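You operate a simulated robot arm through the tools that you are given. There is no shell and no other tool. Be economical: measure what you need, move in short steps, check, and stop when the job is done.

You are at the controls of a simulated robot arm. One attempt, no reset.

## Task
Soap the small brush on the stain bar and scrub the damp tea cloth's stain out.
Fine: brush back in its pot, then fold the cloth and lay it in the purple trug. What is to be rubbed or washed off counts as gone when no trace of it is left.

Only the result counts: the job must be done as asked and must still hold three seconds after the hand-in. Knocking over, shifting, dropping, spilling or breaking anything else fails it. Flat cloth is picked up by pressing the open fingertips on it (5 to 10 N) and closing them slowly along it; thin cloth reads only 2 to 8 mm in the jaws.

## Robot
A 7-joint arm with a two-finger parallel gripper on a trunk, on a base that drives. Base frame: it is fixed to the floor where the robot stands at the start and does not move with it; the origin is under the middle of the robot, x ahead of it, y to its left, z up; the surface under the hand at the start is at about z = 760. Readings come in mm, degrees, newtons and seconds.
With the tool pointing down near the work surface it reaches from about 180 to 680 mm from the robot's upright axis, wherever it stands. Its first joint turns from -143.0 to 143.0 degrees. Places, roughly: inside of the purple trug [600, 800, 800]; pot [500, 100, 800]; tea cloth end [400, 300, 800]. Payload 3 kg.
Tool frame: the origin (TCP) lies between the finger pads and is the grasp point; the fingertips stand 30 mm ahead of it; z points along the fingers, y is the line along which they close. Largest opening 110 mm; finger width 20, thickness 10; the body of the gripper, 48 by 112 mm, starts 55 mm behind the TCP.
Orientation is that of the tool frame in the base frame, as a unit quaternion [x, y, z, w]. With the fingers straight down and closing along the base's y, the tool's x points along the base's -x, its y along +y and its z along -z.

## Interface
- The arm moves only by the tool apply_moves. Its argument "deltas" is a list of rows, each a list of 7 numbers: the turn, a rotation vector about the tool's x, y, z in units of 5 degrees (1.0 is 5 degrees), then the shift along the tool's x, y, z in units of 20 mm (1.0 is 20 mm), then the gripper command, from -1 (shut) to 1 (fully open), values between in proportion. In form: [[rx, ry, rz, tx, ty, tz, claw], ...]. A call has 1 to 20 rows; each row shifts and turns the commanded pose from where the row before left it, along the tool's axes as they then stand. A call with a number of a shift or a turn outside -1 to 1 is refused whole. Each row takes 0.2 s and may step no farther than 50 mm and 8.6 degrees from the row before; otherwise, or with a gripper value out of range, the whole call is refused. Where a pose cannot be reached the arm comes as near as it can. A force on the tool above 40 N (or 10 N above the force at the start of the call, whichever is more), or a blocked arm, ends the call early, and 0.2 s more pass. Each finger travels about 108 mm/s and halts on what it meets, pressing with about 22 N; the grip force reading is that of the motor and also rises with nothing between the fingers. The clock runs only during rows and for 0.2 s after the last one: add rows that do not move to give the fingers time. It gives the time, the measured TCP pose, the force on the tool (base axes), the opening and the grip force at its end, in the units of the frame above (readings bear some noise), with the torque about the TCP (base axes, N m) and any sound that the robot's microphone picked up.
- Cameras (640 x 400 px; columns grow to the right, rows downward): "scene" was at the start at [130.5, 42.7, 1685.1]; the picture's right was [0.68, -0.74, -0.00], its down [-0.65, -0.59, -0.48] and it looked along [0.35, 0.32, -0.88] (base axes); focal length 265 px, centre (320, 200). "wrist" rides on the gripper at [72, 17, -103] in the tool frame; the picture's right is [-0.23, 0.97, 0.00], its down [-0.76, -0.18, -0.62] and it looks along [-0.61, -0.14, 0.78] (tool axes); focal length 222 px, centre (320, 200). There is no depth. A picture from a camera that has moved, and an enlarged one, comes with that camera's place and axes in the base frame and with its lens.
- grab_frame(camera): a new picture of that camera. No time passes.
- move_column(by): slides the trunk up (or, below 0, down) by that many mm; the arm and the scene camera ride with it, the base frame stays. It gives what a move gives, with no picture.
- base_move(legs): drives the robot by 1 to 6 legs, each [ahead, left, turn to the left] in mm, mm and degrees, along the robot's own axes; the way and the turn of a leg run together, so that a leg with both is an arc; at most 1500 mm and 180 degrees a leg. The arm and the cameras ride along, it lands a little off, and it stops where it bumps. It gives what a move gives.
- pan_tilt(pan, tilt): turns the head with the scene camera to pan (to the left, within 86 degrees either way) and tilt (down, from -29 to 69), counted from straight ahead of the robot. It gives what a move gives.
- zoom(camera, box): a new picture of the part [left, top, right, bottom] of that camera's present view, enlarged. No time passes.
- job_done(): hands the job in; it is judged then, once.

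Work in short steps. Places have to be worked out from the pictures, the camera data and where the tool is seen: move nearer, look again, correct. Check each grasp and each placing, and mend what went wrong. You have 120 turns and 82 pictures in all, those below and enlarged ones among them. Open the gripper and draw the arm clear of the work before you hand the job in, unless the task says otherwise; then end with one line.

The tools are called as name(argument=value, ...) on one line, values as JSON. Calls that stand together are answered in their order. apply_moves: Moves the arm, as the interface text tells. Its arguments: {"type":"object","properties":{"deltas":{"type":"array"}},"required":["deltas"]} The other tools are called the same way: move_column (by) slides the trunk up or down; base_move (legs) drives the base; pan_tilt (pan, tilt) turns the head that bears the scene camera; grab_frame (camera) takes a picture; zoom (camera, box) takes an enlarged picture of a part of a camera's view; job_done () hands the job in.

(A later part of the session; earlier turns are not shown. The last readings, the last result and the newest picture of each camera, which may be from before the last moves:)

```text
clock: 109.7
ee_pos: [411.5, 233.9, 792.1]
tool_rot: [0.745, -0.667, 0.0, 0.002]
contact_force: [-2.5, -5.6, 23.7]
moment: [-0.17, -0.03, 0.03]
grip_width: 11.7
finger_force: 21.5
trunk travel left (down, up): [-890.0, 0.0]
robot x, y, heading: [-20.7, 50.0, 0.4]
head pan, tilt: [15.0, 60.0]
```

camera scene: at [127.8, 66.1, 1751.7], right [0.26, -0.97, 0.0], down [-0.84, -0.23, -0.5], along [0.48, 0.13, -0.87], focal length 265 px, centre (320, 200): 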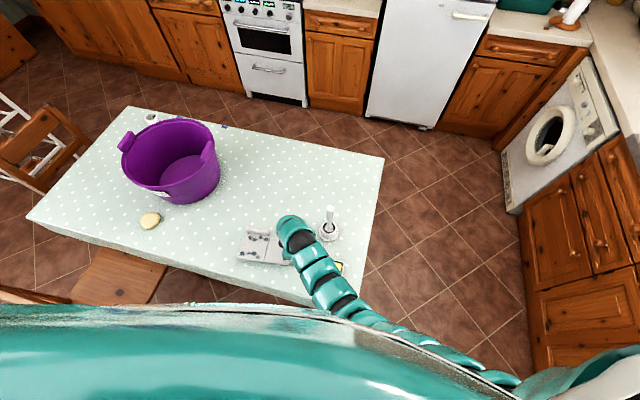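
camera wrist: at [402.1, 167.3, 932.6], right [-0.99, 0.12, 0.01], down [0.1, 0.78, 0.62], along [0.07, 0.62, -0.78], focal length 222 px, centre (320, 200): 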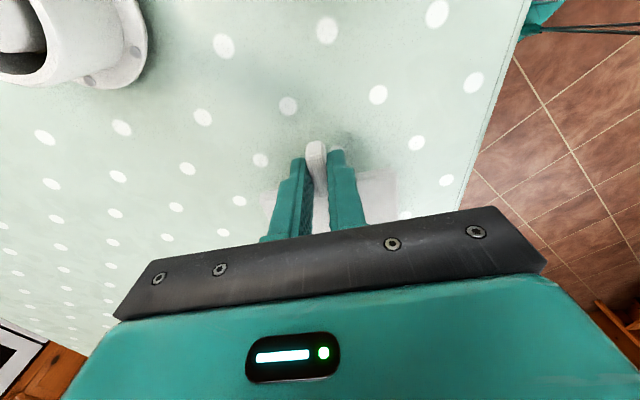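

Cloth is back on the table. I release, lift a bit, and tilt the hand back (body towards −y) by 40° so I can follow the fold rotation.

apply_moves(deltas=[[0, 0, 0, 0, 0, -0.1, -1], [0, 0, 0, 0, 0, 0, -0.6], [0, 0, 0, 0, 0, 0, -0.3], [0, 0, 0, 0, 0, 0, -0.2], [0, 0, 0, 0, 0, -1, -0.2], [0, 0, 0, 0, 0, -1, -0.2], [0, -1, 0, 0, 0, 0, -0.2], [0, -1, 0, 0, 0, 0, -0.2], [0, -1, 0, 0, 0, 0, -0.2], [0, -1, 0, 0, 0, 0, -0.2], [0, -1, 0, 0, 0, 0, -0.2], [0, -1, 0, 0, 0, 0, -0.2], [0, -1, 0, 0, 0, 0, -0.2], [0, -1, 0, 0, 0, 0, -0.2], [0, 0, 0, 0, 0, 0, -0.2]])

zoom(camera="scene", box=[220, 190, 340, 290])

grab_frame(camera="wrist")

```text
clock: 112.9
ee_pos: [411.3, 234.5, 831.2]
tool_rot: [0.699, -0.628, -0.256, -0.225]
contact_force: [0.5, 0.1, -1.2]
moment: [0.01, 0.0, -0.01]
grip_width: 44.0
finger_force: 0.0
trunk travel left (down, up): [-890.0, 0.0]
robot x, y, heading: [-18.3, 49.5, 0.2]
head pan, tilt: [15.0, 60.0]
```

```text
4.00 times, centred on (280, 240) of scene
camera zoom: at [127.6, 66.2, 1751.7], right [0.26, -0.96, 0.0], down [-0.84, -0.23, -0.5], along [0.48, 0.13, -0.87], focal length 1061 px, centre (480, 40)
```

zoom: 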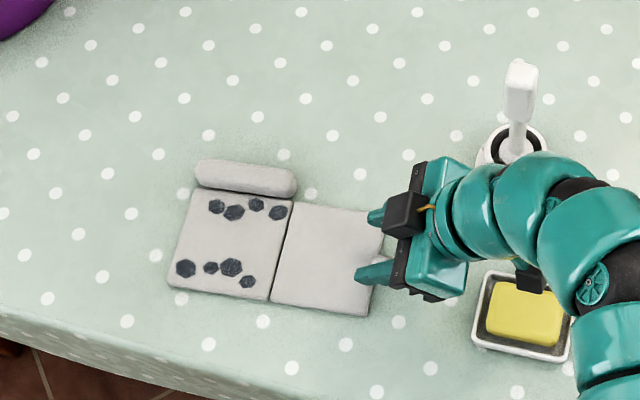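

```text
30 pictures are left
camera wrist: at [407.8, 111.4, 865.0], right [-0.99, 0.07, 0.15], down [0.16, 0.2, 0.97], along [0.03, 0.98, -0.21], focal length 222 px, centre (320, 200)
```

wrist: 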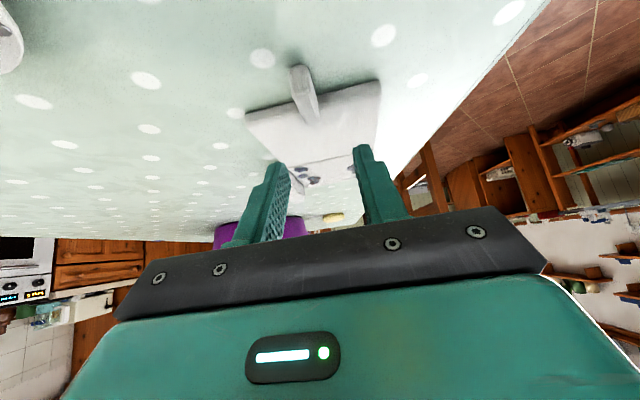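

The tilt works and the scene view is clear. I use 30° tilt for more clearance over the soap, and come down around the tab again.

apply_moves(deltas=[[0, 1, 0, 0, 0, 0, -0.2], [0, 1, 0, 0, 0, 0, -0.2], [0, 0, 0, 0.55, 0, 0.35, -0.2], [0, 0, 0, 0.55, 0, 0.35, -0.2], [0, 0, 0, 0.5, 0, 0.35, -0.2], [0, 0, 0, 0, 0, 0, -0.2]])

zoom(camera="scene", box=[270, 210, 340, 270])

zoom(camera="wrist", box=[220, 40, 420, 220])

```text
clock: 114.3
ee_pos: [411.0, 215.3, 797.2]
tool_rot: [0.719, -0.646, -0.194, -0.169]
contact_force: [0.4, 0.3, 1.1]
moment: [-0.02, 0.01, 0.0]
grip_width: 43.9
finger_force: 0.2
trunk travel left (down, up): [-890.0, 0.0]
robot x, y, heading: [-21.3, 47.7, 0.6]
head pan, tilt: [15.0, 60.0]
```

```text
6.67 times, centred on (305, 240) of scene
camera zoom: at [127.5, 66.1, 1751.7], right [0.26, -0.96, 0.0], down [-0.84, -0.23, -0.5], along [0.48, 0.13, -0.87], focal length 1769 px, centre (420, -67)
```

zoom: 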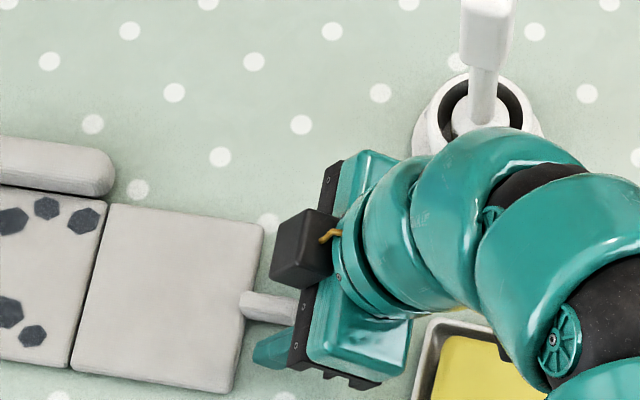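

```text
2.22 times, centred on (320, 130) of wrist
camera zoom: at [408.2, 101.2, 851.7], right [-0.99, 0.09, 0.12], down [0.15, 0.37, 0.92], along [0.04, 0.93, -0.38], focal length 494 px, centre (320, 356)
```

zoom: 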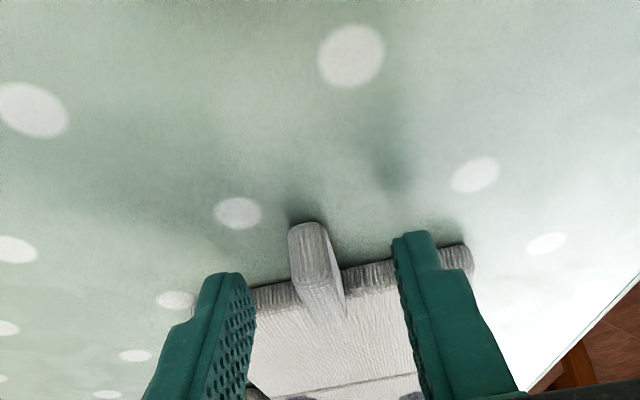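

Tab is between the fingers. Lower ~4 mm more and close.

apply_moves(deltas=[[0, 0, 0, 0.1, 0, 0.17, -0.2], [0, 0, 0, 0, 0, 0, -0.4], [0, 0, 0, 0, 0, 0, -0.6], [0, 0, 0, 0, 0, 0, -0.75], [0, 0, 0, 0, 0, 0, -0.9], [0, 0, 0, 0, 0, 0, -1], [0, 0, 0, 0, 0, 0, -1]])

zoom(camera="wrist", box=[220, 40, 420, 220])

```text
clock: 115.9
ee_pos: [411.8, 215.1, 793.6]
tool_rot: [0.718, -0.646, -0.195, -0.17]
contact_force: [0.3, -0.3, -0.7]
moment: [0.04, -0.08, -0.07]
grip_width: 11.6
finger_force: 22.0
trunk travel left (down, up): [-890.0, 0.0]
robot x, y, heading: [-20.8, 50.0, 0.2]
head pan, tilt: [15.0, 60.0]
```

```text
2.22 times, centred on (320, 130) of wrist
camera zoom: at [408.1, 101.0, 848.3], right [-0.99, 0.09, 0.12], down [0.15, 0.37, 0.92], along [0.04, 0.93, -0.38], focal length 494 px, centre (320, 356)
```

zoom: 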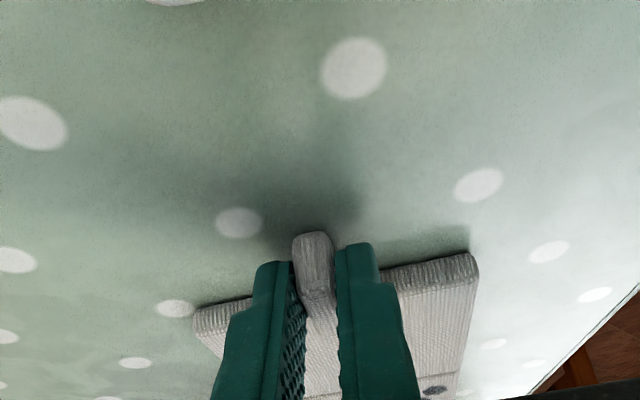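

Gripped with the hand tilted. I now rotate hand and tab together about the hinge, first 20°, and check.

apply_moves(deltas=[[0, 1, 0, -0.37, 0, -0.4, -1], [0, 1, 0, -0.37, 0, -0.4, -1], [0, 1, 0, -0.37, 0, -0.4, -1], [0, 1, 0, -0.37, 0, -0.4, -1], [0, 0, 0, 0, 0, 0, -1]])

zoom(camera="scene", box=[220, 190, 340, 290])

```text
clock: 117.1
ee_pos: [412.3, 232.2, 835.3]
tool_rot: [0.742, -0.665, -0.067, -0.055]
contact_force: [0.1, 1.5, 3.6]
moment: [0.52, 0.01, 0.04]
grip_width: 11.4
finger_force: 22.0
trunk travel left (down, up): [-890.0, 0.0]
robot x, y, heading: [-17.8, 51.5, 0.1]
head pan, tilt: [15.0, 60.0]
```

```text
4.00 times, centred on (280, 240) of scene
camera zoom: at [127.4, 65.8, 1751.8], right [0.26, -0.96, 0.0], down [-0.84, -0.23, -0.5], along [0.48, 0.13, -0.87], focal length 1061 px, centre (480, 40)
```

zoom: 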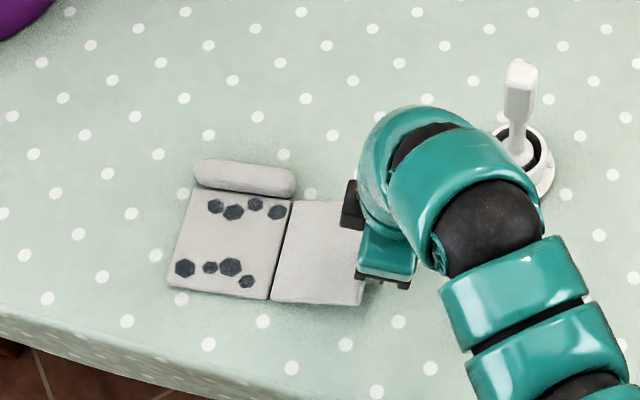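

Works: stained half stays and the plain half rises. Continue 20° more.

apply_moves(deltas=[[0, 1, 0, -0.37, 0, -0.4, -1], [0, 1, 0, -0.37, 0, -0.4, -1], [0, 1, 0, -0.37, 0, -0.4, -1], [0, 1, 0, -0.37, 0, -0.4, -1], [0, 0, 0, 0, 0, 0, -1]])

apply_moves(deltas=[[0, 1, 0, -0.37, 0, -0.4, -1], [0, 1, 0, -0.37, 0, -0.4, -1], [0, 1, 0, -0.37, 0, -0.4, -1], [0, 1, 0, -0.37, 0, -0.4, -1], [0, 0, 0, 0, 0, 0, -1]])

zoom(camera="scene", box=[220, 190, 340, 290])

```text
clock: 118.3
ee_pos: [409.5, 259.1, 865.6]
tool_rot: [0.742, -0.664, 0.063, 0.061]
contact_force: [-1.0, 0.0, 0.4]
moment: [-0.09, -0.09, -0.01]
grip_width: 11.3
finger_force: 22.4
trunk travel left (down, up): [-890.0, 0.0]
robot x, y, heading: [-18.8, 47.6, 0.4]
head pan, tilt: [15.0, 60.0]
```

```text
clock: 119.5
ee_pos: [400.9, 285.7, 890.2]
tool_rot: [0.724, -0.647, 0.176, 0.162]
contact_force: [0.3, -0.4, -1.1]
moment: [-0.14, -0.03, -0.01]
grip_width: 11.6
finger_force: 21.8
out of reach, approached as far as the arm can: row 4
trunk travel left (down, up): [-890.0, 0.0]
robot x, y, heading: [-20.1, 44.4, 0.2]
head pan, tilt: [15.0, 60.0]
```

```text
4.00 times, centred on (280, 240) of scene
camera zoom: at [128.0, 66.6, 1751.7], right [0.26, -0.97, 0.0], down [-0.84, -0.23, -0.5], along [0.48, 0.13, -0.87], focal length 1061 px, centre (480, 40)
```

zoom: 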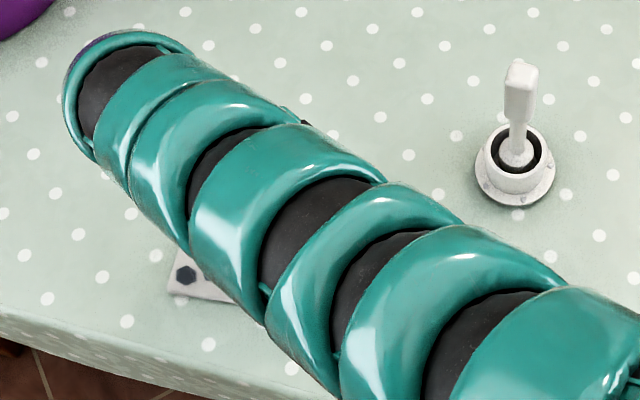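

The wrist reached its limit at ~57° of fold. The arm comes from the −y side, so I'll lay the panel back, and re-approach with the robot standing further left where leaning is natural.

apply_moves(deltas=[[0, -1, 0, 0.37, 0, 0.4, -1], [0, -1, 0, 0.37, 0, 0.4, -1], [0, -1, 0, 0.37, 0, 0.4, -1], [0, -1, 0, 0.37, 0, 0.4, -1], [0, -1, 0, 0.37, 0, 0.4, -1], [0, -1, 0, 0.37, 0, 0.4, -1], [0, -1, 0, 0.37, 0, 0.4, -1], [0, -1, 0, 0.37, 0, 0.4, -1], [0, -1, 0, 0.37, 0, 0.4, -1], [0, 0, 0, 0, 0, 0, -1]])

zoom(camera="scene", box=[220, 190, 340, 290])

```text
clock: 121.7
ee_pos: [409.1, 209.0, 832.3]
tool_rot: [0.739, -0.662, -0.098, -0.084]
contact_force: [0.0, -0.1, -2.5]
moment: [-0.16, -0.08, -0.07]
grip_width: 11.5
finger_force: 21.4
trunk travel left (down, up): [-890.0, 0.0]
robot x, y, heading: [-20.6, 47.8, 0.3]
head pan, tilt: [15.0, 60.0]
```

```text
4.00 times, centred on (280, 240) of scene
camera zoom: at [127.7, 66.3, 1751.7], right [0.26, -0.97, 0.0], down [-0.84, -0.23, -0.5], along [0.48, 0.13, -0.87], focal length 1061 px, centre (480, 40)
```

zoom: 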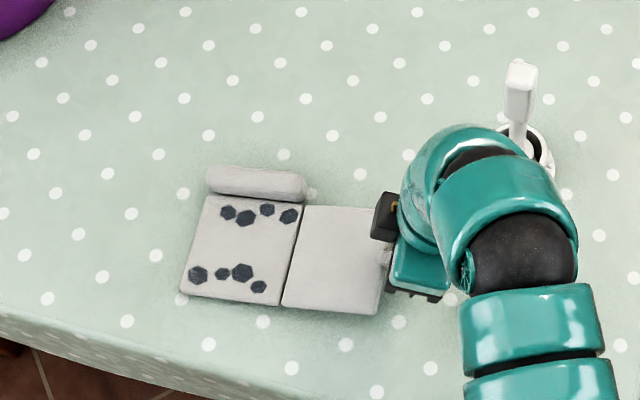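

Slightly shifted but lying properly. I finish lowering: rotate the last 15° and descend to the table.

apply_moves(deltas=[[0, -1, 0, 0.25, 0, 0.45, -1], [0, -1, 0, 0.25, 0, 0.45, -1], [0, -1, 0, 0.25, 0, 0.45, -1], [0, 0, 0, 0, 0, 0, -1]])

zoom(camera="wrist", box=[180, 20, 460, 240])

```text
clock: 122.7
ee_pos: [407.8, 203.5, 803.1]
tool_rot: [0.719, -0.646, -0.194, -0.17]
contact_force: [-0.6, 0.3, -3.6]
moment: [-0.4, 0.01, 0.0]
grip_width: 11.3
finger_force: 21.6
trunk travel left (down, up): [-890.0, 0.0]
robot x, y, heading: [-18.3, 53.7, 0.0]
head pan, tilt: [15.0, 60.0]
```

```text
1.82 times, centred on (320, 130) of wrist
camera zoom: at [404.6, 89.3, 857.7], right [-0.99, 0.09, 0.12], down [0.15, 0.37, 0.92], along [0.04, 0.93, -0.38], focal length 404 px, centre (320, 327)
```

zoom: 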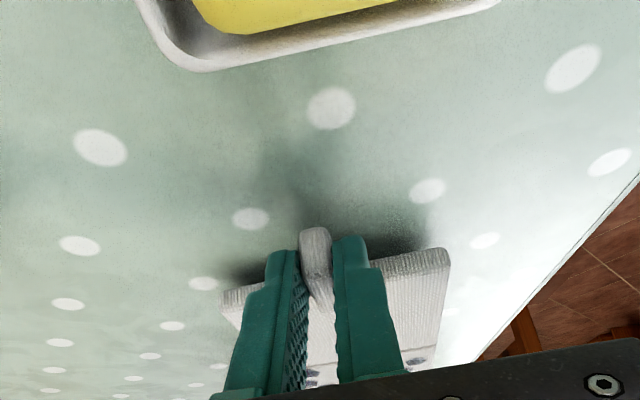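

The cloth is held flat ~9 mm above the table. Lower it straight down and release.

apply_moves(deltas=[[0, 0, 0, 0.12, 0, 0.2, -1], [0, 0, 0, 0.1, 0, 0.17, -1], [0, 0, 0, 0, 0, 0, -1]])

apply_moves(deltas=[[0, 0, 0, 0.04, 0, 0.06, -1], [0, 0, 0, 0, 0, 0, -1]])

```text
clock: 123.5
ee_pos: [408.1, 202.6, 794.7]
tool_rot: [0.719, -0.645, -0.195, -0.17]
contact_force: [-0.3, 0.3, -3.4]
moment: [-0.42, 0.01, 0.03]
grip_width: 11.5
finger_force: 22.0
trunk travel left (down, up): [-890.0, 0.0]
robot x, y, heading: [-19.1, 47.7, 0.4]
head pan, tilt: [15.0, 60.0]
```

```text
clock: 124.1
ee_pos: [407.7, 203.2, 794.0]
tool_rot: [0.718, -0.646, -0.194, -0.17]
contact_force: [-0.7, -1.8, 8.2]
moment: [-0.37, -0.1, -0.03]
grip_width: 11.4
finger_force: 21.4
trunk travel left (down, up): [-890.0, 0.0]
robot x, y, heading: [-20.7, 49.5, 0.1]
head pan, tilt: [15.0, 60.0]
```

Touching down. Release, lift, untilt, and raise to clear everything.

apply_moves(deltas=[[0, 0, 0, 0, 0, -0.05, -0.6], [0, 0, 0, 0, 0, 0, -0.3], [0, 0, 0, 0, 0, 0, -0.2], [0, 0, 0, 0, 0, 0, -0.2], [0, 0, 0, -0.4, 0, -0.8, -0.2], [0, 0, 0, -0.4, 0, -0.8, -0.2], [0, 1, 0, 0, 0, -0.5, -0.2], [0, 1, 0, 0, 0, -0.5, -0.2], [0, 1, 0, 0, 0, -0.5, -0.2], [0, 1, 0, 0, 0, -0.5, -0.2], [0, 1, 0, 0, 0, -0.5, -0.2], [0, 1, 0, 0, 0, -0.5, -0.2], [0, 0, 0, 0, 0, -1, -0.2], [0, 0, 0, 0, 0, 0, -0.2]])

base_move(legs=[[0, 400, 0]])

pan_tilt(pan=-15, tilt=60)

grab_frame(camera="scene")

```text
clock: 127.1
ee_pos: [410.8, 183.7, 905.3]
tool_rot: [0.745, -0.667, -0.001, 0.004]
contact_force: [0.1, 0.3, -0.2]
moment: [-0.01, -0.02, 0.01]
grip_width: 43.9
finger_force: 0.2
trunk travel left (down, up): [-890.0, 0.0]
robot x, y, heading: [-19.0, 48.9, 0.2]
head pan, tilt: [15.0, 60.0]
```

```text
clock: 129.5
ee_pos: [406.7, 586.2, 904.3]
tool_rot: [0.748, -0.663, -0.002, 0.004]
contact_force: [0.3, -1.1, -0.5]
moment: [-0.05, -0.01, 0.0]
grip_width: 43.9
finger_force: 0.0
trunk travel left (down, up): [-890.0, 0.0]
robot x, y, heading: [-20.9, 447.4, 0.6]
head pan, tilt: [15.0, 60.0]
```

```text
clock: 130.5
ee_pos: [407.6, 584.2, 905.2]
tool_rot: [0.748, -0.664, -0.001, 0.002]
contact_force: [0.0, 0.4, 0.7]
moment: [0.01, 0.05, -0.02]
grip_width: 44.0
finger_force: 0.1
trunk travel left (down, up): [-890.0, 0.0]
robot x, y, heading: [-20.9, 443.4, 0.9]
head pan, tilt: [-15.0, 60.0]
```

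```text
22 pictures are left
camera scene: at [124.6, 430.4, 1751.7], right [-0.25, -0.97, 0.0], down [-0.84, 0.21, -0.5], along [0.48, -0.12, -0.87], focal length 265 px, centre (320, 200)
```

scene: 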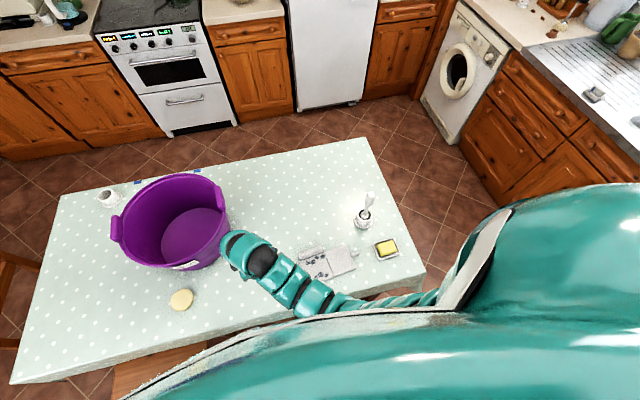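

Good vantage. I zoom on the cloth to locate the tab now.

zoom(camera="scene", box=[290, 232, 370, 287])

```text
7.27 times, centred on (330, 260) of scene
camera zoom: at [124.6, 430.4, 1751.7], right [-0.25, -0.97, 0.0], down [-0.84, 0.21, -0.5], along [0.48, -0.12, -0.87], focal length 1930 px, centre (247, -233)
```

zoom: 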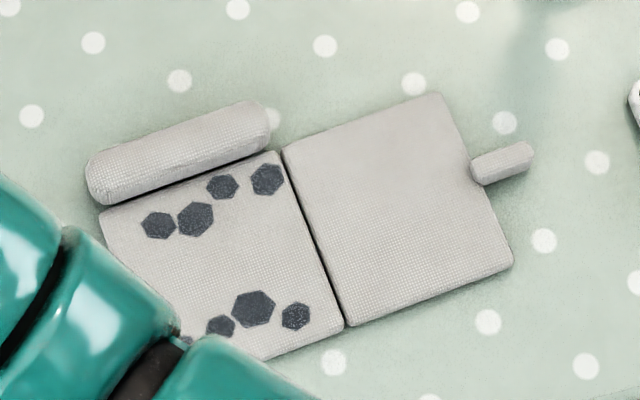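

Tab centre now ≈(409, 219), cloth yaw ≈4.8°, hinge at y≈326. I bring the hand back above the tab.

apply_moves(deltas=[[0, 0, 0.4, 0.957, 0.108, 0, -0.2], [0, 0, 0, 0.957, 0.08, 0, -0.2], [0, 0, 0, 0.957, 0.08, 0, -0.2], [0, 0, 0, 0.957, 0.08, 0, -0.2], [0, 0, 0, 0.957, 0.08, 0, -0.2], [0, 0, 0, 0.957, 0.08, 0, -0.2], [0, 0, 0, 0.957, 0.08, 0, -0.2], [0, 0, 0, 0.957, 0.08, 0, -0.2], [0, 0, 0, 0.957, 0.08, 0, -0.2], [0, 0, 0, 0.957, 0.08, 0, -0.2], [0, 0, 0, 0.957, 0.08, 0, -0.2], [0, 0, 0, 0.957, 0.08, 0, -0.2], [0, 0, 0, 0.957, 0.08, 0, -0.2], [0, 0, 0, 0.957, 0.08, 0, -0.2], [0, 0, 0, 0.957, 0.08, 0, -0.2], [0, 0, 0, 0.957, 0.08, 0, -0.2], [0, 0, 0, 0.957, 0.08, 0, -0.2], [0, 0, 0, 0.957, 0.08, 0, -0.2], [0, 0, 0, 0.957, 0.08, 0, -0.2], [0, 0, 0, 0, 0, 0, -0.2]])

```text
clock: 134.7
ee_pos: [405.3, 219.4, 906.8]
tool_rot: [0.737, -0.676, -0.001, 0.004]
contact_force: [0.8, -0.1, -0.2]
moment: [0.01, -0.02, 0.02]
grip_width: 44.0
finger_force: 0.0
trunk travel left (down, up): [-890.0, 0.0]
robot x, y, heading: [-21.4, 443.7, 1.0]
head pan, tilt: [-15.0, 60.0]
```

In place. I test in the air how far the hand can lean toward +y from here.

apply_moves(deltas=[[0, 1, 0, 0, 0, 0, -0.2], [0, 1, 0, 0, 0, 0, -0.2], [0, 1, 0, 0, 0, 0, -0.2], [0, 1, 0, 0, 0, 0, -0.2], [0, 1, 0, 0, 0, 0, -0.2], [0, 1, 0, 0, 0, 0, -0.2], [0, 1, 0, 0, 0, 0, -0.2], [0, 1, 0, 0, 0, 0, -0.2], [0, 1, 0, 0, 0, 0, -0.2], [0, 1, 0, 0, 0, 0, -0.2], [0, 1, 0, 0, 0, 0, -0.2], [0, 1, 0, 0, 0, 0, -0.2], [0, 1, 0, 0, 0, 0, -0.2], [0, 1, 0, 0, 0, 0, -0.2], [0, 1, 0, 0, 0, 0, -0.2], [0, 1, 0, 0, 0, 0, -0.2], [0, 0, 0, 0, 0, 0, -0.2]])

```text
clock: 138.3
ee_pos: [407.3, 219.5, 906.3]
tool_rot: [0.565, -0.515, 0.472, 0.437]
contact_force: [0.3, -0.1, 0.3]
moment: [0.01, 0.0, -0.02]
grip_width: 44.3
finger_force: 0.1
trunk travel left (down, up): [-890.0, 0.0]
robot x, y, heading: [-22.4, 447.3, 0.8]
head pan, tilt: [-15.0, 60.0]
```

80° lean is available. Rotate back to −20° so the total range exceeds 100°.

apply_moves(deltas=[[0, -1, 0, 0, 0, 0, -0.2], [0, -1, 0, 0, 0, 0, -0.2], [0, -1, 0, 0, 0, 0, -0.2], [0, -1, 0, 0, 0, 0, -0.2], [0, -1, 0, 0, 0, 0, -0.2], [0, -1, 0, 0, 0, 0, -0.2], [0, -1, 0, 0, 0, 0, -0.2], [0, -1, 0, 0, 0, 0, -0.2], [0, -1, 0, 0, 0, 0, -0.2], [0, -1, 0, 0, 0, 0, -0.2], [0, -1, 0, 0, 0, 0, -0.2], [0, -1, 0, 0, 0, 0, -0.2], [0, -1, 0, 0, 0, 0, -0.2], [0, -1, 0, 0, 0, 0, -0.2], [0, -1, 0, 0, 0, 0, -0.2], [0, -1, 0, 0, 0, 0, -0.2], [0, -1, 0, 0, 0, 0, -0.2], [0, -1, 0, 0, 0, 0, -0.2], [0, -1, 0, 0, 0, 0, -0.2], [0, -1, 0, 0, 0, 0, -0.2]])

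```text
clock: 142.5
ee_pos: [406.8, 220.8, 906.0]
tool_rot: [0.725, -0.667, -0.13, -0.114]
contact_force: [-1.1, -0.8, -0.2]
moment: [-0.02, 0.04, 0.01]
grip_width: 43.8
finger_force: 0.1
trunk travel left (down, up): [-890.0, 0.0]
robot x, y, heading: [-22.2, 444.8, 1.0]
head pan, tilt: [-15.0, 60.0]
```

Tilt −20° ok. Descend to just above the tab.

apply_moves(deltas=[[0, 0, 0, 0.477, -0.02, 0.9, -0.2], [0, 0, 0, 0.477, -0.02, 0.9, -0.2], [0, 0, 0, 0.477, -0.02, 0.9, -0.2], [0, 0, 0, 0.477, -0.03, 0.9, -0.2], [0, 0, 0, 0.477, -0.03, 0.9, -0.2], [0, 0, 0, 0, 0, 0, -0.2]])

zoom(camera="wrist", box=[200, 40, 440, 240])

```text
clock: 143.9
ee_pos: [409.3, 206.7, 804.1]
tool_rot: [0.725, -0.666, -0.13, -0.113]
contact_force: [-0.2, 0.3, -0.3]
moment: [0.03, -0.03, 0.0]
grip_width: 43.8
finger_force: 0.1
trunk travel left (down, up): [-890.0, 0.0]
robot x, y, heading: [-24.1, 446.4, 1.0]
head pan, tilt: [-15.0, 60.0]
```

```text
2.00 times, centred on (320, 140) of wrist
camera zoom: at [401.9, 103.6, 876.9], right [-0.99, 0.13, 0.08], down [0.14, 0.52, 0.84], along [0.07, 0.85, -0.53], focal length 444 px, centre (320, 320)
```

zoom: 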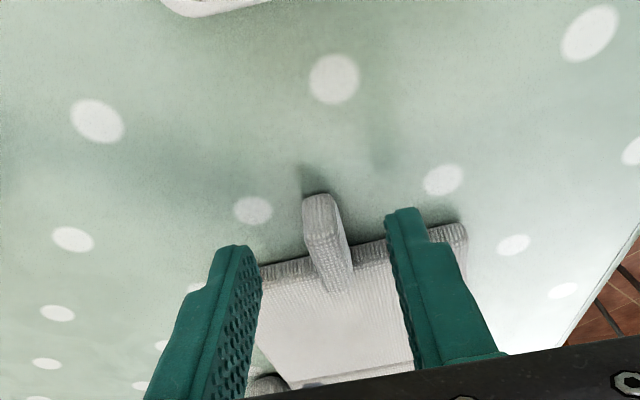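

Aligned. Lower 10 mm and close on the tab.

apply_moves(deltas=[[0, 0, 0, 0.1, 0, 0.3, -0.2], [0, 0, 0, 0.08, 0, 0.2, -0.2], [0, 0, 0, 0, 0, 0, -0.4], [0, 0, 0, 0, 0, 0, -0.6], [0, 0, 0, 0, 0, 0, -0.75], [0, 0, 0, 0, 0, 0, -0.9], [0, 0, 0, 0, 0, 0, -1], [0, 0, 0, 0, 0, 0, -1]])

```text
clock: 145.7
ee_pos: [410.2, 204.9, 793.8]
tool_rot: [0.725, -0.666, -0.13, -0.113]
contact_force: [-0.9, 0.8, -0.3]
moment: [0.1, -0.14, 0.21]
grip_width: 11.6
finger_force: 21.9
trunk travel left (down, up): [-890.0, 0.0]
robot x, y, heading: [-21.6, 444.4, 0.9]
head pan, tilt: [-15.0, 60.0]
```

Gripped. Now rotate about the hinge, 40° first.

apply_moves(deltas=[[0, 1, 0, -0.288, 0, -0.46, -1], [0, 1, 0, -0.288, 0, -0.46, -1], [0, 1, 0, -0.288, 0, -0.46, -1], [0, 1, 0, -0.288, 0, -0.46, -1], [0, 1, 0, -0.288, 0, -0.46, -1], [0, 1, 0, -0.288, 0, -0.46, -1], [0, 1, 0, -0.288, 0, -0.46, -1], [0, 1, 0, -0.288, 0, -0.46, -1], [0, 0, 0, 0, 0, 0, -1]])

zoom(camera="scene", box=[270, 220, 390, 295])

```text
clock: 147.7
ee_pos: [407.4, 249.1, 868.4]
tool_rot: [0.725, -0.666, 0.126, 0.122]
contact_force: [0.4, 0.1, -0.2]
moment: [-0.02, -0.05, 0.05]
grip_width: 11.6
finger_force: 21.8
trunk travel left (down, up): [-890.0, 0.0]
robot x, y, heading: [-23.6, 443.5, 0.9]
head pan, tilt: [-15.0, 60.0]
```

```text
5.33 times, centred on (330, 258) of scene
camera zoom: at [124.5, 429.9, 1751.7], right [-0.25, -0.97, 0.0], down [-0.84, 0.21, -0.5], along [0.48, -0.12, -0.87], focal length 1415 px, centre (267, -107)
```

zoom: 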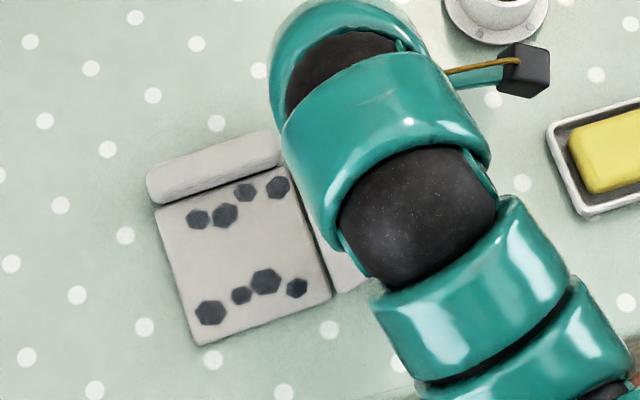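

On track, near-zero force. Continue to 80°.

apply_moves(deltas=[[0, 1, 0, -0.288, 0, -0.45, -1], [0, 1, 0, -0.288, 0, -0.45, -1], [0, 1, 0, -0.288, 0, -0.45, -1], [0, 1, 0, -0.288, 0, -0.45, -1], [0, 1, 0, -0.288, 0, -0.46, -1], [0, 1, 0, -0.288, 0, -0.46, -1], [0, 1, 0, -0.288, 0, -0.46, -1], [0, 1, 0, -0.288, 0, -0.46, -1], [0, 0, 0, 0, 0, 0, -1]])

```text
clock: 149.7
ee_pos: [401.4, 329.9, 896.6]
tool_rot: [0.639, -0.584, 0.367, 0.34]
contact_force: [0.0, 1.3, 5.4]
moment: [0.15, -0.14, 0.01]
grip_width: 11.6
finger_force: 22.1
trunk travel left (down, up): [-890.0, 0.0]
robot x, y, heading: [-20.4, 448.9, 1.1]
head pan, tilt: [-15.0, 60.0]
```

Good. Continue to ~110° so it falls over on its own when released.

apply_moves(deltas=[[0, 1, 0, -0.288, 0, -0.46, -1], [0, 1, 0, -0.288, 0, -0.46, -1], [0, 1, 0, -0.288, 0, -0.46, -1], [0, 1, 0, -0.288, 0, -0.46, -1], [0, 0, 0, 0, 0, 0, -1]])

zoom(camera="scene", box=[250, 200, 390, 295])

```text
clock: 150.9
ee_pos: [397.6, 356.2, 892.5]
tool_rot: [0.596, -0.543, 0.435, 0.402]
contact_force: [0.0, 4.4, 7.2]
moment: [0.47, -0.1, 0.11]
grip_width: 11.4
finger_force: 21.8
out of reach, approached as far as the arm can: row 3, 4
trunk travel left (down, up): [-890.0, 0.0]
robot x, y, heading: [-25.9, 448.3, 0.7]
head pan, tilt: [-15.0, 60.0]
```

```text
4.21 times, centred on (320, 248) of scene
camera zoom: at [123.8, 431.0, 1751.7], right [-0.25, -0.97, 0.0], down [-0.84, 0.21, -0.5], along [0.48, -0.12, -0.87], focal length 1117 px, centre (320, 0)
```

zoom: 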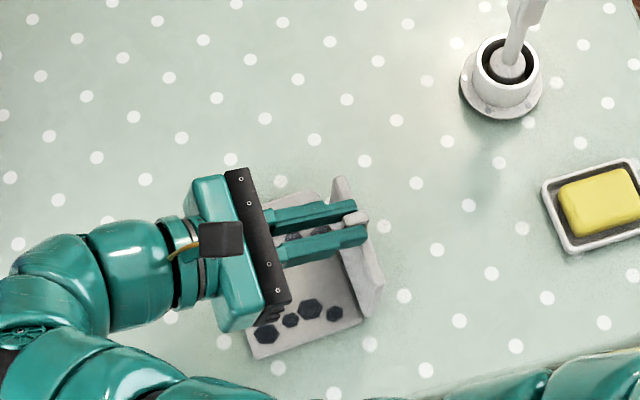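

Panel is just past vertical (~93°). I pull the tab ~20 mm further in +y (letting it pivot in the pads) to get clearly past the balance point.

apply_moves(deltas=[[0, 0, 0, -0.2, 0, -0.46, -1], [0, 0, 0, -0.2, 0, -0.46, -1], [0, 0, 0, 0, 0, 0, -1]])

zoom(camera="scene", box=[250, 200, 390, 295])

```text
clock: 151.7
ee_pos: [399.0, 355.5, 891.7]
tool_rot: [0.595, -0.543, 0.435, 0.402]
contact_force: [-1.4, 1.3, 1.7]
moment: [0.14, -0.03, 0.09]
grip_width: 11.6
finger_force: 22.4
out of reach, approached as far as the arm can: row 1, 2
trunk travel left (down, up): [-890.0, 0.0]
robot x, y, heading: [-24.2, 444.5, 0.9]
head pan, tilt: [-15.0, 60.0]
```

```text
4.21 times, centred on (320, 248) of scene
camera zoom: at [124.1, 430.3, 1751.7], right [-0.25, -0.97, 0.0], down [-0.84, 0.21, -0.5], along [0.48, -0.12, -0.87], focal length 1117 px, centre (320, 0)
```

zoom: 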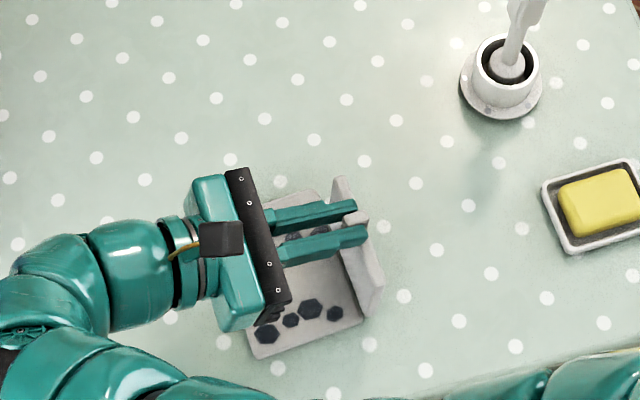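

Arm is at its limit; I use the base instead: drive 25 mm left, pulling the tab over.

base_move(legs=[[0, 28, 0]])

zoom(camera="scene", box=[250, 200, 390, 295])

```text
clock: 152.5
ee_pos: [398.2, 386.0, 892.5]
tool_rot: [0.595, -0.543, 0.434, 0.403]
contact_force: [0.1, -0.8, 0.1]
moment: [-0.09, -0.07, -0.05]
grip_width: 11.4
finger_force: 22.3
trunk travel left (down, up): [-890.0, 0.0]
robot x, y, heading: [-21.4, 471.3, 0.7]
head pan, tilt: [-15.0, 60.0]
```

```text
4.21 times, centred on (320, 248) of scene
camera zoom: at [124.2, 461.2, 1751.7], right [-0.25, -0.97, 0.0], down [-0.84, 0.21, -0.5], along [0.48, -0.12, -0.87], focal length 1117 px, centre (320, 0)
```

zoom: 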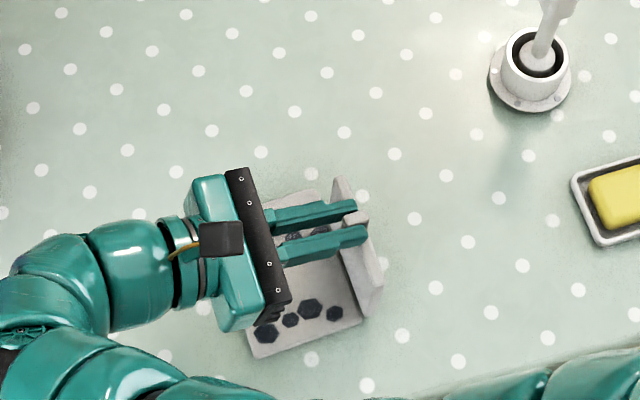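

The cloth slid along instead of pivoting (held rigid at ~93°). I drag it 60 mm back toward −y, where the wrist had more lean, then rotate further.

apply_moves(deltas=[[0, 0, 0, 0.224, 0, 0.715, -1], [0, 0, 0, 0.224, 0, 0.715, -1], [0, 0, 0, 0.224, 0, 0.715, -1], [0, 0, 0, 0.224, 0, 0.715, -1], [0, 0, 0, 0, 0, 0, -1]])

apply_moves(deltas=[[0, 1, 0, -0.288, 0, -0.46, -1], [0, 1, 0, -0.288, 0, -0.46, -1], [0, 1, 0, -0.288, 0, -0.46, -1], [0, 0, 0, 0, 0, 0, -1]])

```text
clock: 153.7
ee_pos: [404.2, 324.4, 893.2]
tool_rot: [0.594, -0.544, 0.435, 0.403]
contact_force: [1.2, 3.4, 9.4]
moment: [0.31, -0.1, 0.06]
grip_width: 11.5
finger_force: 22.1
trunk travel left (down, up): [-890.0, 0.0]
robot x, y, heading: [-21.5, 478.3, 0.7]
head pan, tilt: [-15.0, 60.0]
```

```text
clock: 154.7
ee_pos: [403.7, 333.3, 891.4]
tool_rot: [0.575, -0.526, 0.46, 0.426]
contact_force: [0.1, 0.1, 25.1]
moment: [-0.65, -0.18, 0.04]
grip_width: 11.7
finger_force: 21.8
out of reach, approached as far as the arm can: row 2, 3
trunk travel left (down, up): [-890.0, 0.0]
robot x, y, heading: [-21.9, 480.1, 0.9]
head pan, tilt: [-15.0, 60.0]
```

Now ~98° with downward preload. I relieve ~2 mm upward, then open slowly so the panel falls forward.

apply_moves(deltas=[[0, 0, 0, 0.1, 0, -0.02, -1], [0, 0, 0, 0, 0, 0, -1]])

apply_moves(deltas=[[0, 0, 0, 0, 0, 0, -0.7], [0, 0, 0, 0, 0, 0, -0.6], [0, 0, 0, 0, 0, 0, -0.4], [0, 0, 0, 0, 0, 0, -0.2], [0, 0, 0, 0, 0, 0, -0.2]])

zoom(camera="scene", box=[250, 200, 390, 295])

```text
clock: 155.3
ee_pos: [402.7, 334.1, 890.5]
tool_rot: [0.577, -0.524, 0.459, 0.426]
contact_force: [-0.9, -1.1, 1.2]
moment: [-0.16, -0.12, -0.06]
grip_width: 11.5
finger_force: 21.7
trunk travel left (down, up): [-890.0, 0.0]
robot x, y, heading: [-21.0, 477.0, 0.6]
head pan, tilt: [-15.0, 60.0]
```

```text
clock: 156.5
ee_pos: [402.7, 333.1, 892.1]
tool_rot: [0.576, -0.525, 0.46, 0.426]
contact_force: [0.4, 0.2, 0.2]
moment: [0.01, -0.01, -0.01]
grip_width: 44.0
finger_force: 0.1
trunk travel left (down, up): [-890.0, 0.0]
robot x, y, heading: [-22.5, 473.7, 0.9]
head pan, tilt: [-15.0, 60.0]
```

```text
4.21 times, centred on (320, 248) of scene
camera zoom: at [124.1, 458.9, 1751.7], right [-0.25, -0.97, 0.0], down [-0.84, 0.21, -0.5], along [0.48, -0.12, -0.87], focal length 1117 px, centre (320, 0)
```

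zoom: 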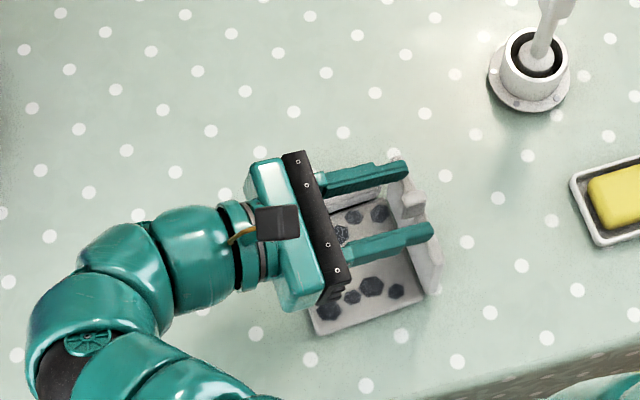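

The panel stands by itself at ~95° (hinge has friction). I raise the hand, untilt to vertical, so I can then push the panel over from its −y side.

apply_moves(deltas=[[0, 0, 0, 0.98, 0, -0.215, -0.2], [0, 0, 0, 0.98, 0, -0.215, -0.2], [0, 0, 0, 0.98, 0, -0.215, -0.2], [0, -1, 0, 0, 0, 0, -0.2], [0, -1, 0, 0, 0, 0, -0.2], [0, -1, 0, 0, 0, 0, -0.2], [0, -1, 0, 0, 0, 0, -0.2], [0, -1, 0, 0, 0, 0, -0.2], [0, -1, 0, 0, 0, 0, -0.2], [0, -1, 0, 0, 0, 0, -0.2], [0, -1, 0, 0, 0, 0, -0.2], [0, -1, 0, 0, 0, 0, -0.2], [0, -1, 0, 0, 0, 0, -0.2], [0, -1, 0, 0, 0, 0, -0.2], [0, -1, 0, 0, 0, 0, -0.2], [0, -1, 0, 0, 0, 0, -0.2], [0, -1, 0, 0, 0, 0, -0.2], [0, -1, 0, 0, 0, 0, -0.2], [0, -0.5, 0, 0, 0, 0, -0.2], [0, 0, 0, 0, 0, 0, -0.6]])

```text
clock: 160.7
ee_pos: [403.5, 334.3, 951.9]
tool_rot: [0.737, -0.676, -0.002, 0.004]
contact_force: [-0.1, -0.1, -0.8]
moment: [0.0, 0.02, -0.01]
grip_width: 21.9
finger_force: 0.1
trunk travel left (down, up): [-890.0, 0.0]
robot x, y, heading: [-21.5, 475.7, 0.8]
head pan, tilt: [-15.0, 60.0]
```

Vertical again at z≈952. Move to the −y side of the panel (y≈255), gripper closed, and lower so tips are at z≈835.

apply_moves(deltas=[[0, 0, 0, 1, 0, 0, -1], [0, 0, 0, 1, 0, 0, -1], [0, 0, 0, 1, 0, 0, -1], [0, 0, 0, 1, 0, 0, -1], [0, 0, 0, 0, 0, 1, -1], [0, 0, 0, 0, 0, 1, -1], [0, 0, 0, 0, 0, 1, -1], [0, 0, 0, 0, 0, 1, -1], [0, 0, 0, 0, 0, 0.3, -1], [0, 0, 0, 0, 0, 0, -1]])

zoom(camera="wrist", box=[160, 40, 480, 240])

```text
clock: 162.9
ee_pos: [408.7, 254.6, 866.6]
tool_rot: [0.736, -0.676, -0.002, 0.004]
contact_force: [-0.3, -0.6, -0.1]
moment: [-0.01, -0.01, -0.01]
grip_width: 0.0
finger_force: 22.1
trunk travel left (down, up): [-890.0, 0.0]
robot x, y, heading: [-19.5, 475.3, 0.9]
head pan, tilt: [-15.0, 60.0]
```

```text
2.00 times, centred on (320, 140) of wrist
camera zoom: at [399.8, 182.3, 969.9], right [-0.99, 0.14, 0.01], down [0.12, 0.78, 0.62], along [0.08, 0.61, -0.78], focal length 444 px, centre (320, 320)
```

zoom: 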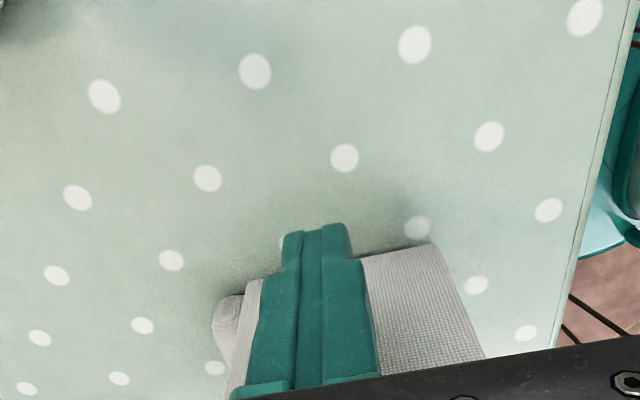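

Fingers are in front of the upright panel. Push toward +y.

apply_moves(deltas=[[0, 0, 0, -0.6, 0, 0, -1], [0, 0, 0, -0.6, 0, 0, -1], [0, 0, 0, -0.6, 0, 0, -1], [0, 0, 0, -0.6, 0, 0, -1], [0, 0, 0, -0.6, 0, 0, -1], [0, 0, 0, -0.6, 0, 0.1, -1], [0, 0, 0, 0, 0, 0, -1]])

zoom(camera="wrist", box=[160, 40, 480, 240])

```text
clock: 164.5
ee_pos: [402.6, 325.8, 863.4]
tool_rot: [0.737, -0.676, -0.002, 0.004]
contact_force: [-0.1, 0.1, -0.5]
moment: [0.01, 0.0, -0.02]
grip_width: 0.0
finger_force: 23.1
trunk travel left (down, up): [-890.0, 0.0]
robot x, y, heading: [-23.4, 475.1, 1.1]
head pan, tilt: [-15.0, 60.0]
```

```text
2.00 times, centred on (320, 140) of wrist
camera zoom: at [393.5, 253.4, 966.8], right [-0.99, 0.14, 0.01], down [0.12, 0.78, 0.62], along [0.08, 0.61, -0.78], focal length 444 px, centre (320, 320)
```

zoom: 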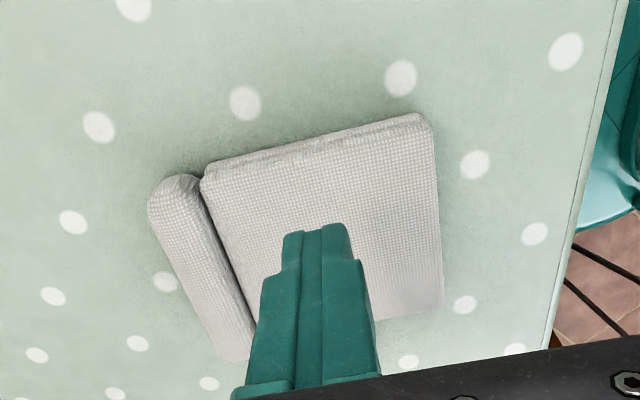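

Folded neatly. Now I rise, and yaw the tool by 88° so the fingers close along the cloth's length (cloth yaw ≈6.6°, centre ≈(399, 357), about 95 mm square), opening fully.

apply_moves(deltas=[[0, 0, 0, 0, 0, -1, -1], [0, 0, 1, 0, 0, -1, -1], [0, 0, 1, 0, 0, -0.5, -1], [0, 0, 1, 0, 0, 0, 0], [0, 0, 1, 0, 0, 0, 1], [0, 0, 1, 0, 0, 0, 1], [0, 0, 1, 0, 0, 0, 1], [0, 0, 1, 0, 0, 0, 1], [0, 0, 1, 0, 0, 0, 1], [0, 0, 1, 0, 0, 0, 1], [0, 0, 1, 0, 0, 0, 1], [0, 0, 1, 0, 0, 0, 1], [0, 0, 1, 0, 0, 0, 1], [0, 0, 1, 0, 0, 0, 1], [0, 0, 1, 0, 0, 0, 1], [0, 0, 1, 0, 0, 0, 1], [0, 0, 1, 0, 0, 0, 1], [0, 0, 1, 0, 0, 0, 1], [0, 0, 0.67, 0, 0, 0, 1], [0, 0, 0, 0, 0, 0, 1]])

```text
clock: 168.7
ee_pos: [404.0, 326.2, 914.0]
tool_rot: [-0.057, 0.998, -0.002, -0.003]
contact_force: [0.6, 0.1, -0.9]
moment: [0.02, 0.01, 0.03]
grip_width: 109.6
finger_force: 0.1
trunk travel left (down, up): [-890.0, 0.0]
robot x, y, heading: [-20.4, 475.4, 0.9]
head pan, tilt: [-15.0, 60.0]
```

Yaw is 6.5°. Move over the cloth and down to z≈850 for a check.

apply_moves(deltas=[[0, 0, 0, -0.52, 0.785, 0.6, 1], [0, 0, 0, -0.52, 0.785, 0.6, 1], [0, 0, 0, 0, 0, 1, 1], [0, 0, 0, 0, 0, 1, 1], [0, 0, 0, 0, 0, 0, 1]])

grab_frame(camera="wrist")

```text
clock: 169.9
ee_pos: [420.8, 359.5, 847.6]
tool_rot: [-0.057, 0.998, -0.001, -0.003]
contact_force: [0.0, -0.6, -0.1]
moment: [-0.03, -0.01, 0.02]
grip_width: 109.8
finger_force: 0.0
trunk travel left (down, up): [-890.0, 0.0]
robot x, y, heading: [-23.3, 476.3, 0.7]
head pan, tilt: [-15.0, 60.0]
```

```text
12 pictures are left
camera wrist: at [347.3, 368.8, 952.3], right [0.12, 0.99, 0.0], down [0.78, -0.09, 0.62], along [0.61, -0.07, -0.79], focal length 222 px, centre (320, 200)
```

wrist: 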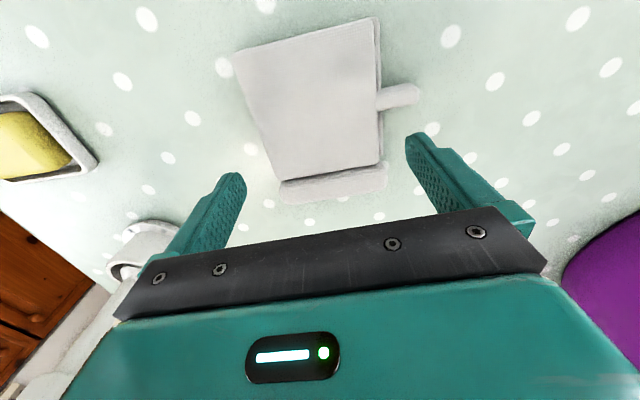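

Cloth centre ≈(401, 361), yaw ≈5°, tab clear of the finger at x≈394. Adjust y by +4 and yaw 1.5°, and descend.

apply_moves(deltas=[[0, 0, 0.3, 0, 0.21, 0, 1], [0, 0, 0, 0, 0, 0.8, 1], [0, 0, 0, 0, 0, 0.7, 1], [0, 0, 0, 0, 0, 0.6, 1], [0, 0, 0, 0, 0, 0.4, 1], [0, 0, 0, 0, 0, 0, 1]])

zoom(camera="wrist", box=[160, 40, 500, 240])

```text
clock: 171.3
ee_pos: [419.6, 364.1, 798.2]
tool_rot: [-0.043, 0.999, -0.001, -0.003]
contact_force: [0.2, 0.3, -0.5]
moment: [0.01, 0.04, 0.02]
grip_width: 109.8
finger_force: 0.0
trunk travel left (down, up): [-890.0, 0.0]
robot x, y, heading: [-24.1, 476.8, 0.7]
head pan, tilt: [-15.0, 60.0]
```

```text
1.88 times, centred on (330, 140) of wrist
camera zoom: at [346.9, 375.6, 902.2], right [0.14, 0.99, 0.0], down [0.78, -0.11, 0.62], along [0.61, -0.09, -0.79], focal length 418 px, centre (301, 313)
```

zoom: 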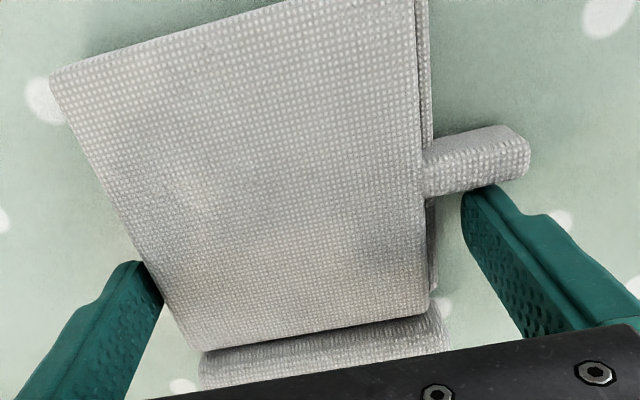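

Fingers straddle the cloth; I shift +6 mm in x away from the tab, lower 4 mm, and close gently.

apply_moves(deltas=[[0, 0, 0, -0.3, 0, 0, 1], [0, 0, 0, 0, 0, 0.2, 1], [0, 0, 0, 0, 0, 0, 0.9], [0, 0, 0, 0, 0, 0, 0.8], [0, 0, 0, 0, 0, 0, 0.7], [0, 0, 0, 0, 0, 0, 0.6], [0, 0, 0, 0, 0, 0, 0.5], [0, 0, 0, 0, 0, 0, 0.5]])

```text
clock: 173.1
ee_pos: [426.8, 364.3, 794.0]
tool_rot: [-0.044, 0.999, -0.001, -0.003]
contact_force: [0.8, -1.2, 2.4]
moment: [-0.26, -0.12, 0.04]
grip_width: 99.6
finger_force: 22.2
trunk travel left (down, up): [-890.0, 0.0]
robot x, y, heading: [-20.3, 477.2, 0.9]
head pan, tilt: [-15.0, 60.0]
```

Gripped at 99.6 mm. Lift slightly and check it holds.

apply_moves(deltas=[[0, 0, 0, 0, 0, 0, 0.3], [0, 0, 0, 0, 0, -0.4, 0.3], [0, 0, 0, 0, 0, -0.6, 0.3], [0, 0, 0, 0, 0, -1, 0.3], [0, 0, 0, 0, 0, 0, 0.3]])

grab_frame(camera="wrist")

```text
clock: 174.3
ee_pos: [426.9, 364.7, 835.4]
tool_rot: [-0.043, 0.999, -0.002, -0.003]
contact_force: [-0.1, -0.7, -3.2]
moment: [0.0, -0.04, -0.01]
grip_width: 99.9
finger_force: 22.1
trunk travel left (down, up): [-890.0, 0.0]
robot x, y, heading: [-24.9, 473.9, 0.7]
head pan, tilt: [-15.0, 60.0]
```

```text
10 pictures are left
camera wrist: at [353.6, 375.8, 940.4], right [0.14, 0.99, 0.0], down [0.78, -0.11, 0.62], along [0.61, -0.09, -0.79], focal length 222 px, centre (320, 200)
```

wrist: 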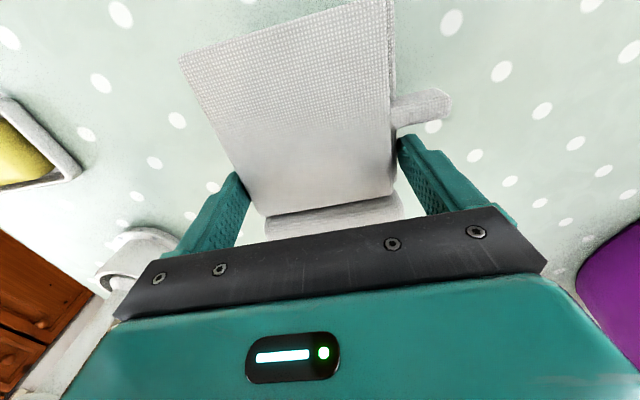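

Held level and folded. Now extend outward while rising to z≈1100 to clear the trug rim later.

apply_moves(deltas=[[0, 0, 0, -0.9, 0.14, -0.5, 0.3], [0, 0, 0, -0.9, 0.14, -0.5, 0.3], [0, 0, 0, -0.9, 0.14, -0.7, 0.3], [0, 0, 0, -0.8, 0.14, -0.9, 0.3], [0, 0, 0, -0.8, 0.14, -1, 0.3], [0, 0, 0, -0.8, 0.14, -1, 0.3], [0, 0, 0, -0.8, 0.14, -1, 0.3], [0, 0, 0, -0.8, 0.14, -1, 0.3], [0, 0, 0, -0.7, 0.14, -1, 0.3], [0, 0, 0, -0.7, 0.14, -1, 0.3], [0, 0, 0, -0.4, 0.14, -1, 0.3], [0, 0, 0, -0.2, 0.14, -1, 0.3], [0, 0, 0, 0, 0.14, -1, 0.3], [0, 0, 0, 0, 0.14, -1, 0.3], [0, 0, 0, 0, 0, -1, 0.3], [0, 0, 0, 0, 0, 0, 0.3]])

pan_tilt(pan=35, tilt=50)

grab_frame(camera="scene")

```text
clock: 177.7
ee_pos: [600.4, 419.9, 1081.4]
tool_rot: [-0.044, 0.999, -0.002, -0.001]
contact_force: [-0.8, 0.5, -2.1]
moment: [0.02, -0.01, -0.01]
grip_width: 99.6
finger_force: 22.2
out of reach, approached as far as the arm can: row 14, 15
trunk travel left (down, up): [-890.0, 0.0]
robot x, y, heading: [-25.0, 477.4, 0.8]
head pan, tilt: [-15.0, 60.0]
```

```text
clock: 178.9
ee_pos: [600.0, 420.6, 1080.9]
tool_rot: [-0.044, 0.999, -0.002, -0.003]
contact_force: [0.8, -0.7, -2.0]
moment: [-0.01, -0.01, -0.01]
grip_width: 99.5
finger_force: 22.4
trunk travel left (down, up): [-890.0, 0.0]
robot x, y, heading: [-21.6, 474.2, 0.6]
head pan, tilt: [35.0, 50.0]
```

```text
9 pictures are left
camera scene: at [122.4, 520.2, 1764.2], right [0.58, -0.81, 0.0], down [-0.62, -0.45, -0.64], along [0.52, 0.38, -0.77], focal length 265 px, centre (320, 200)
```

scene: 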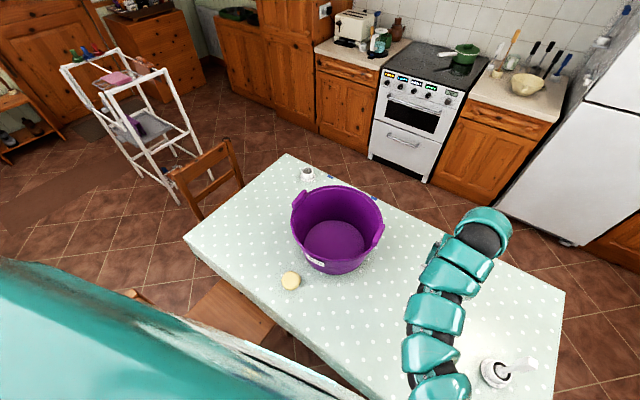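

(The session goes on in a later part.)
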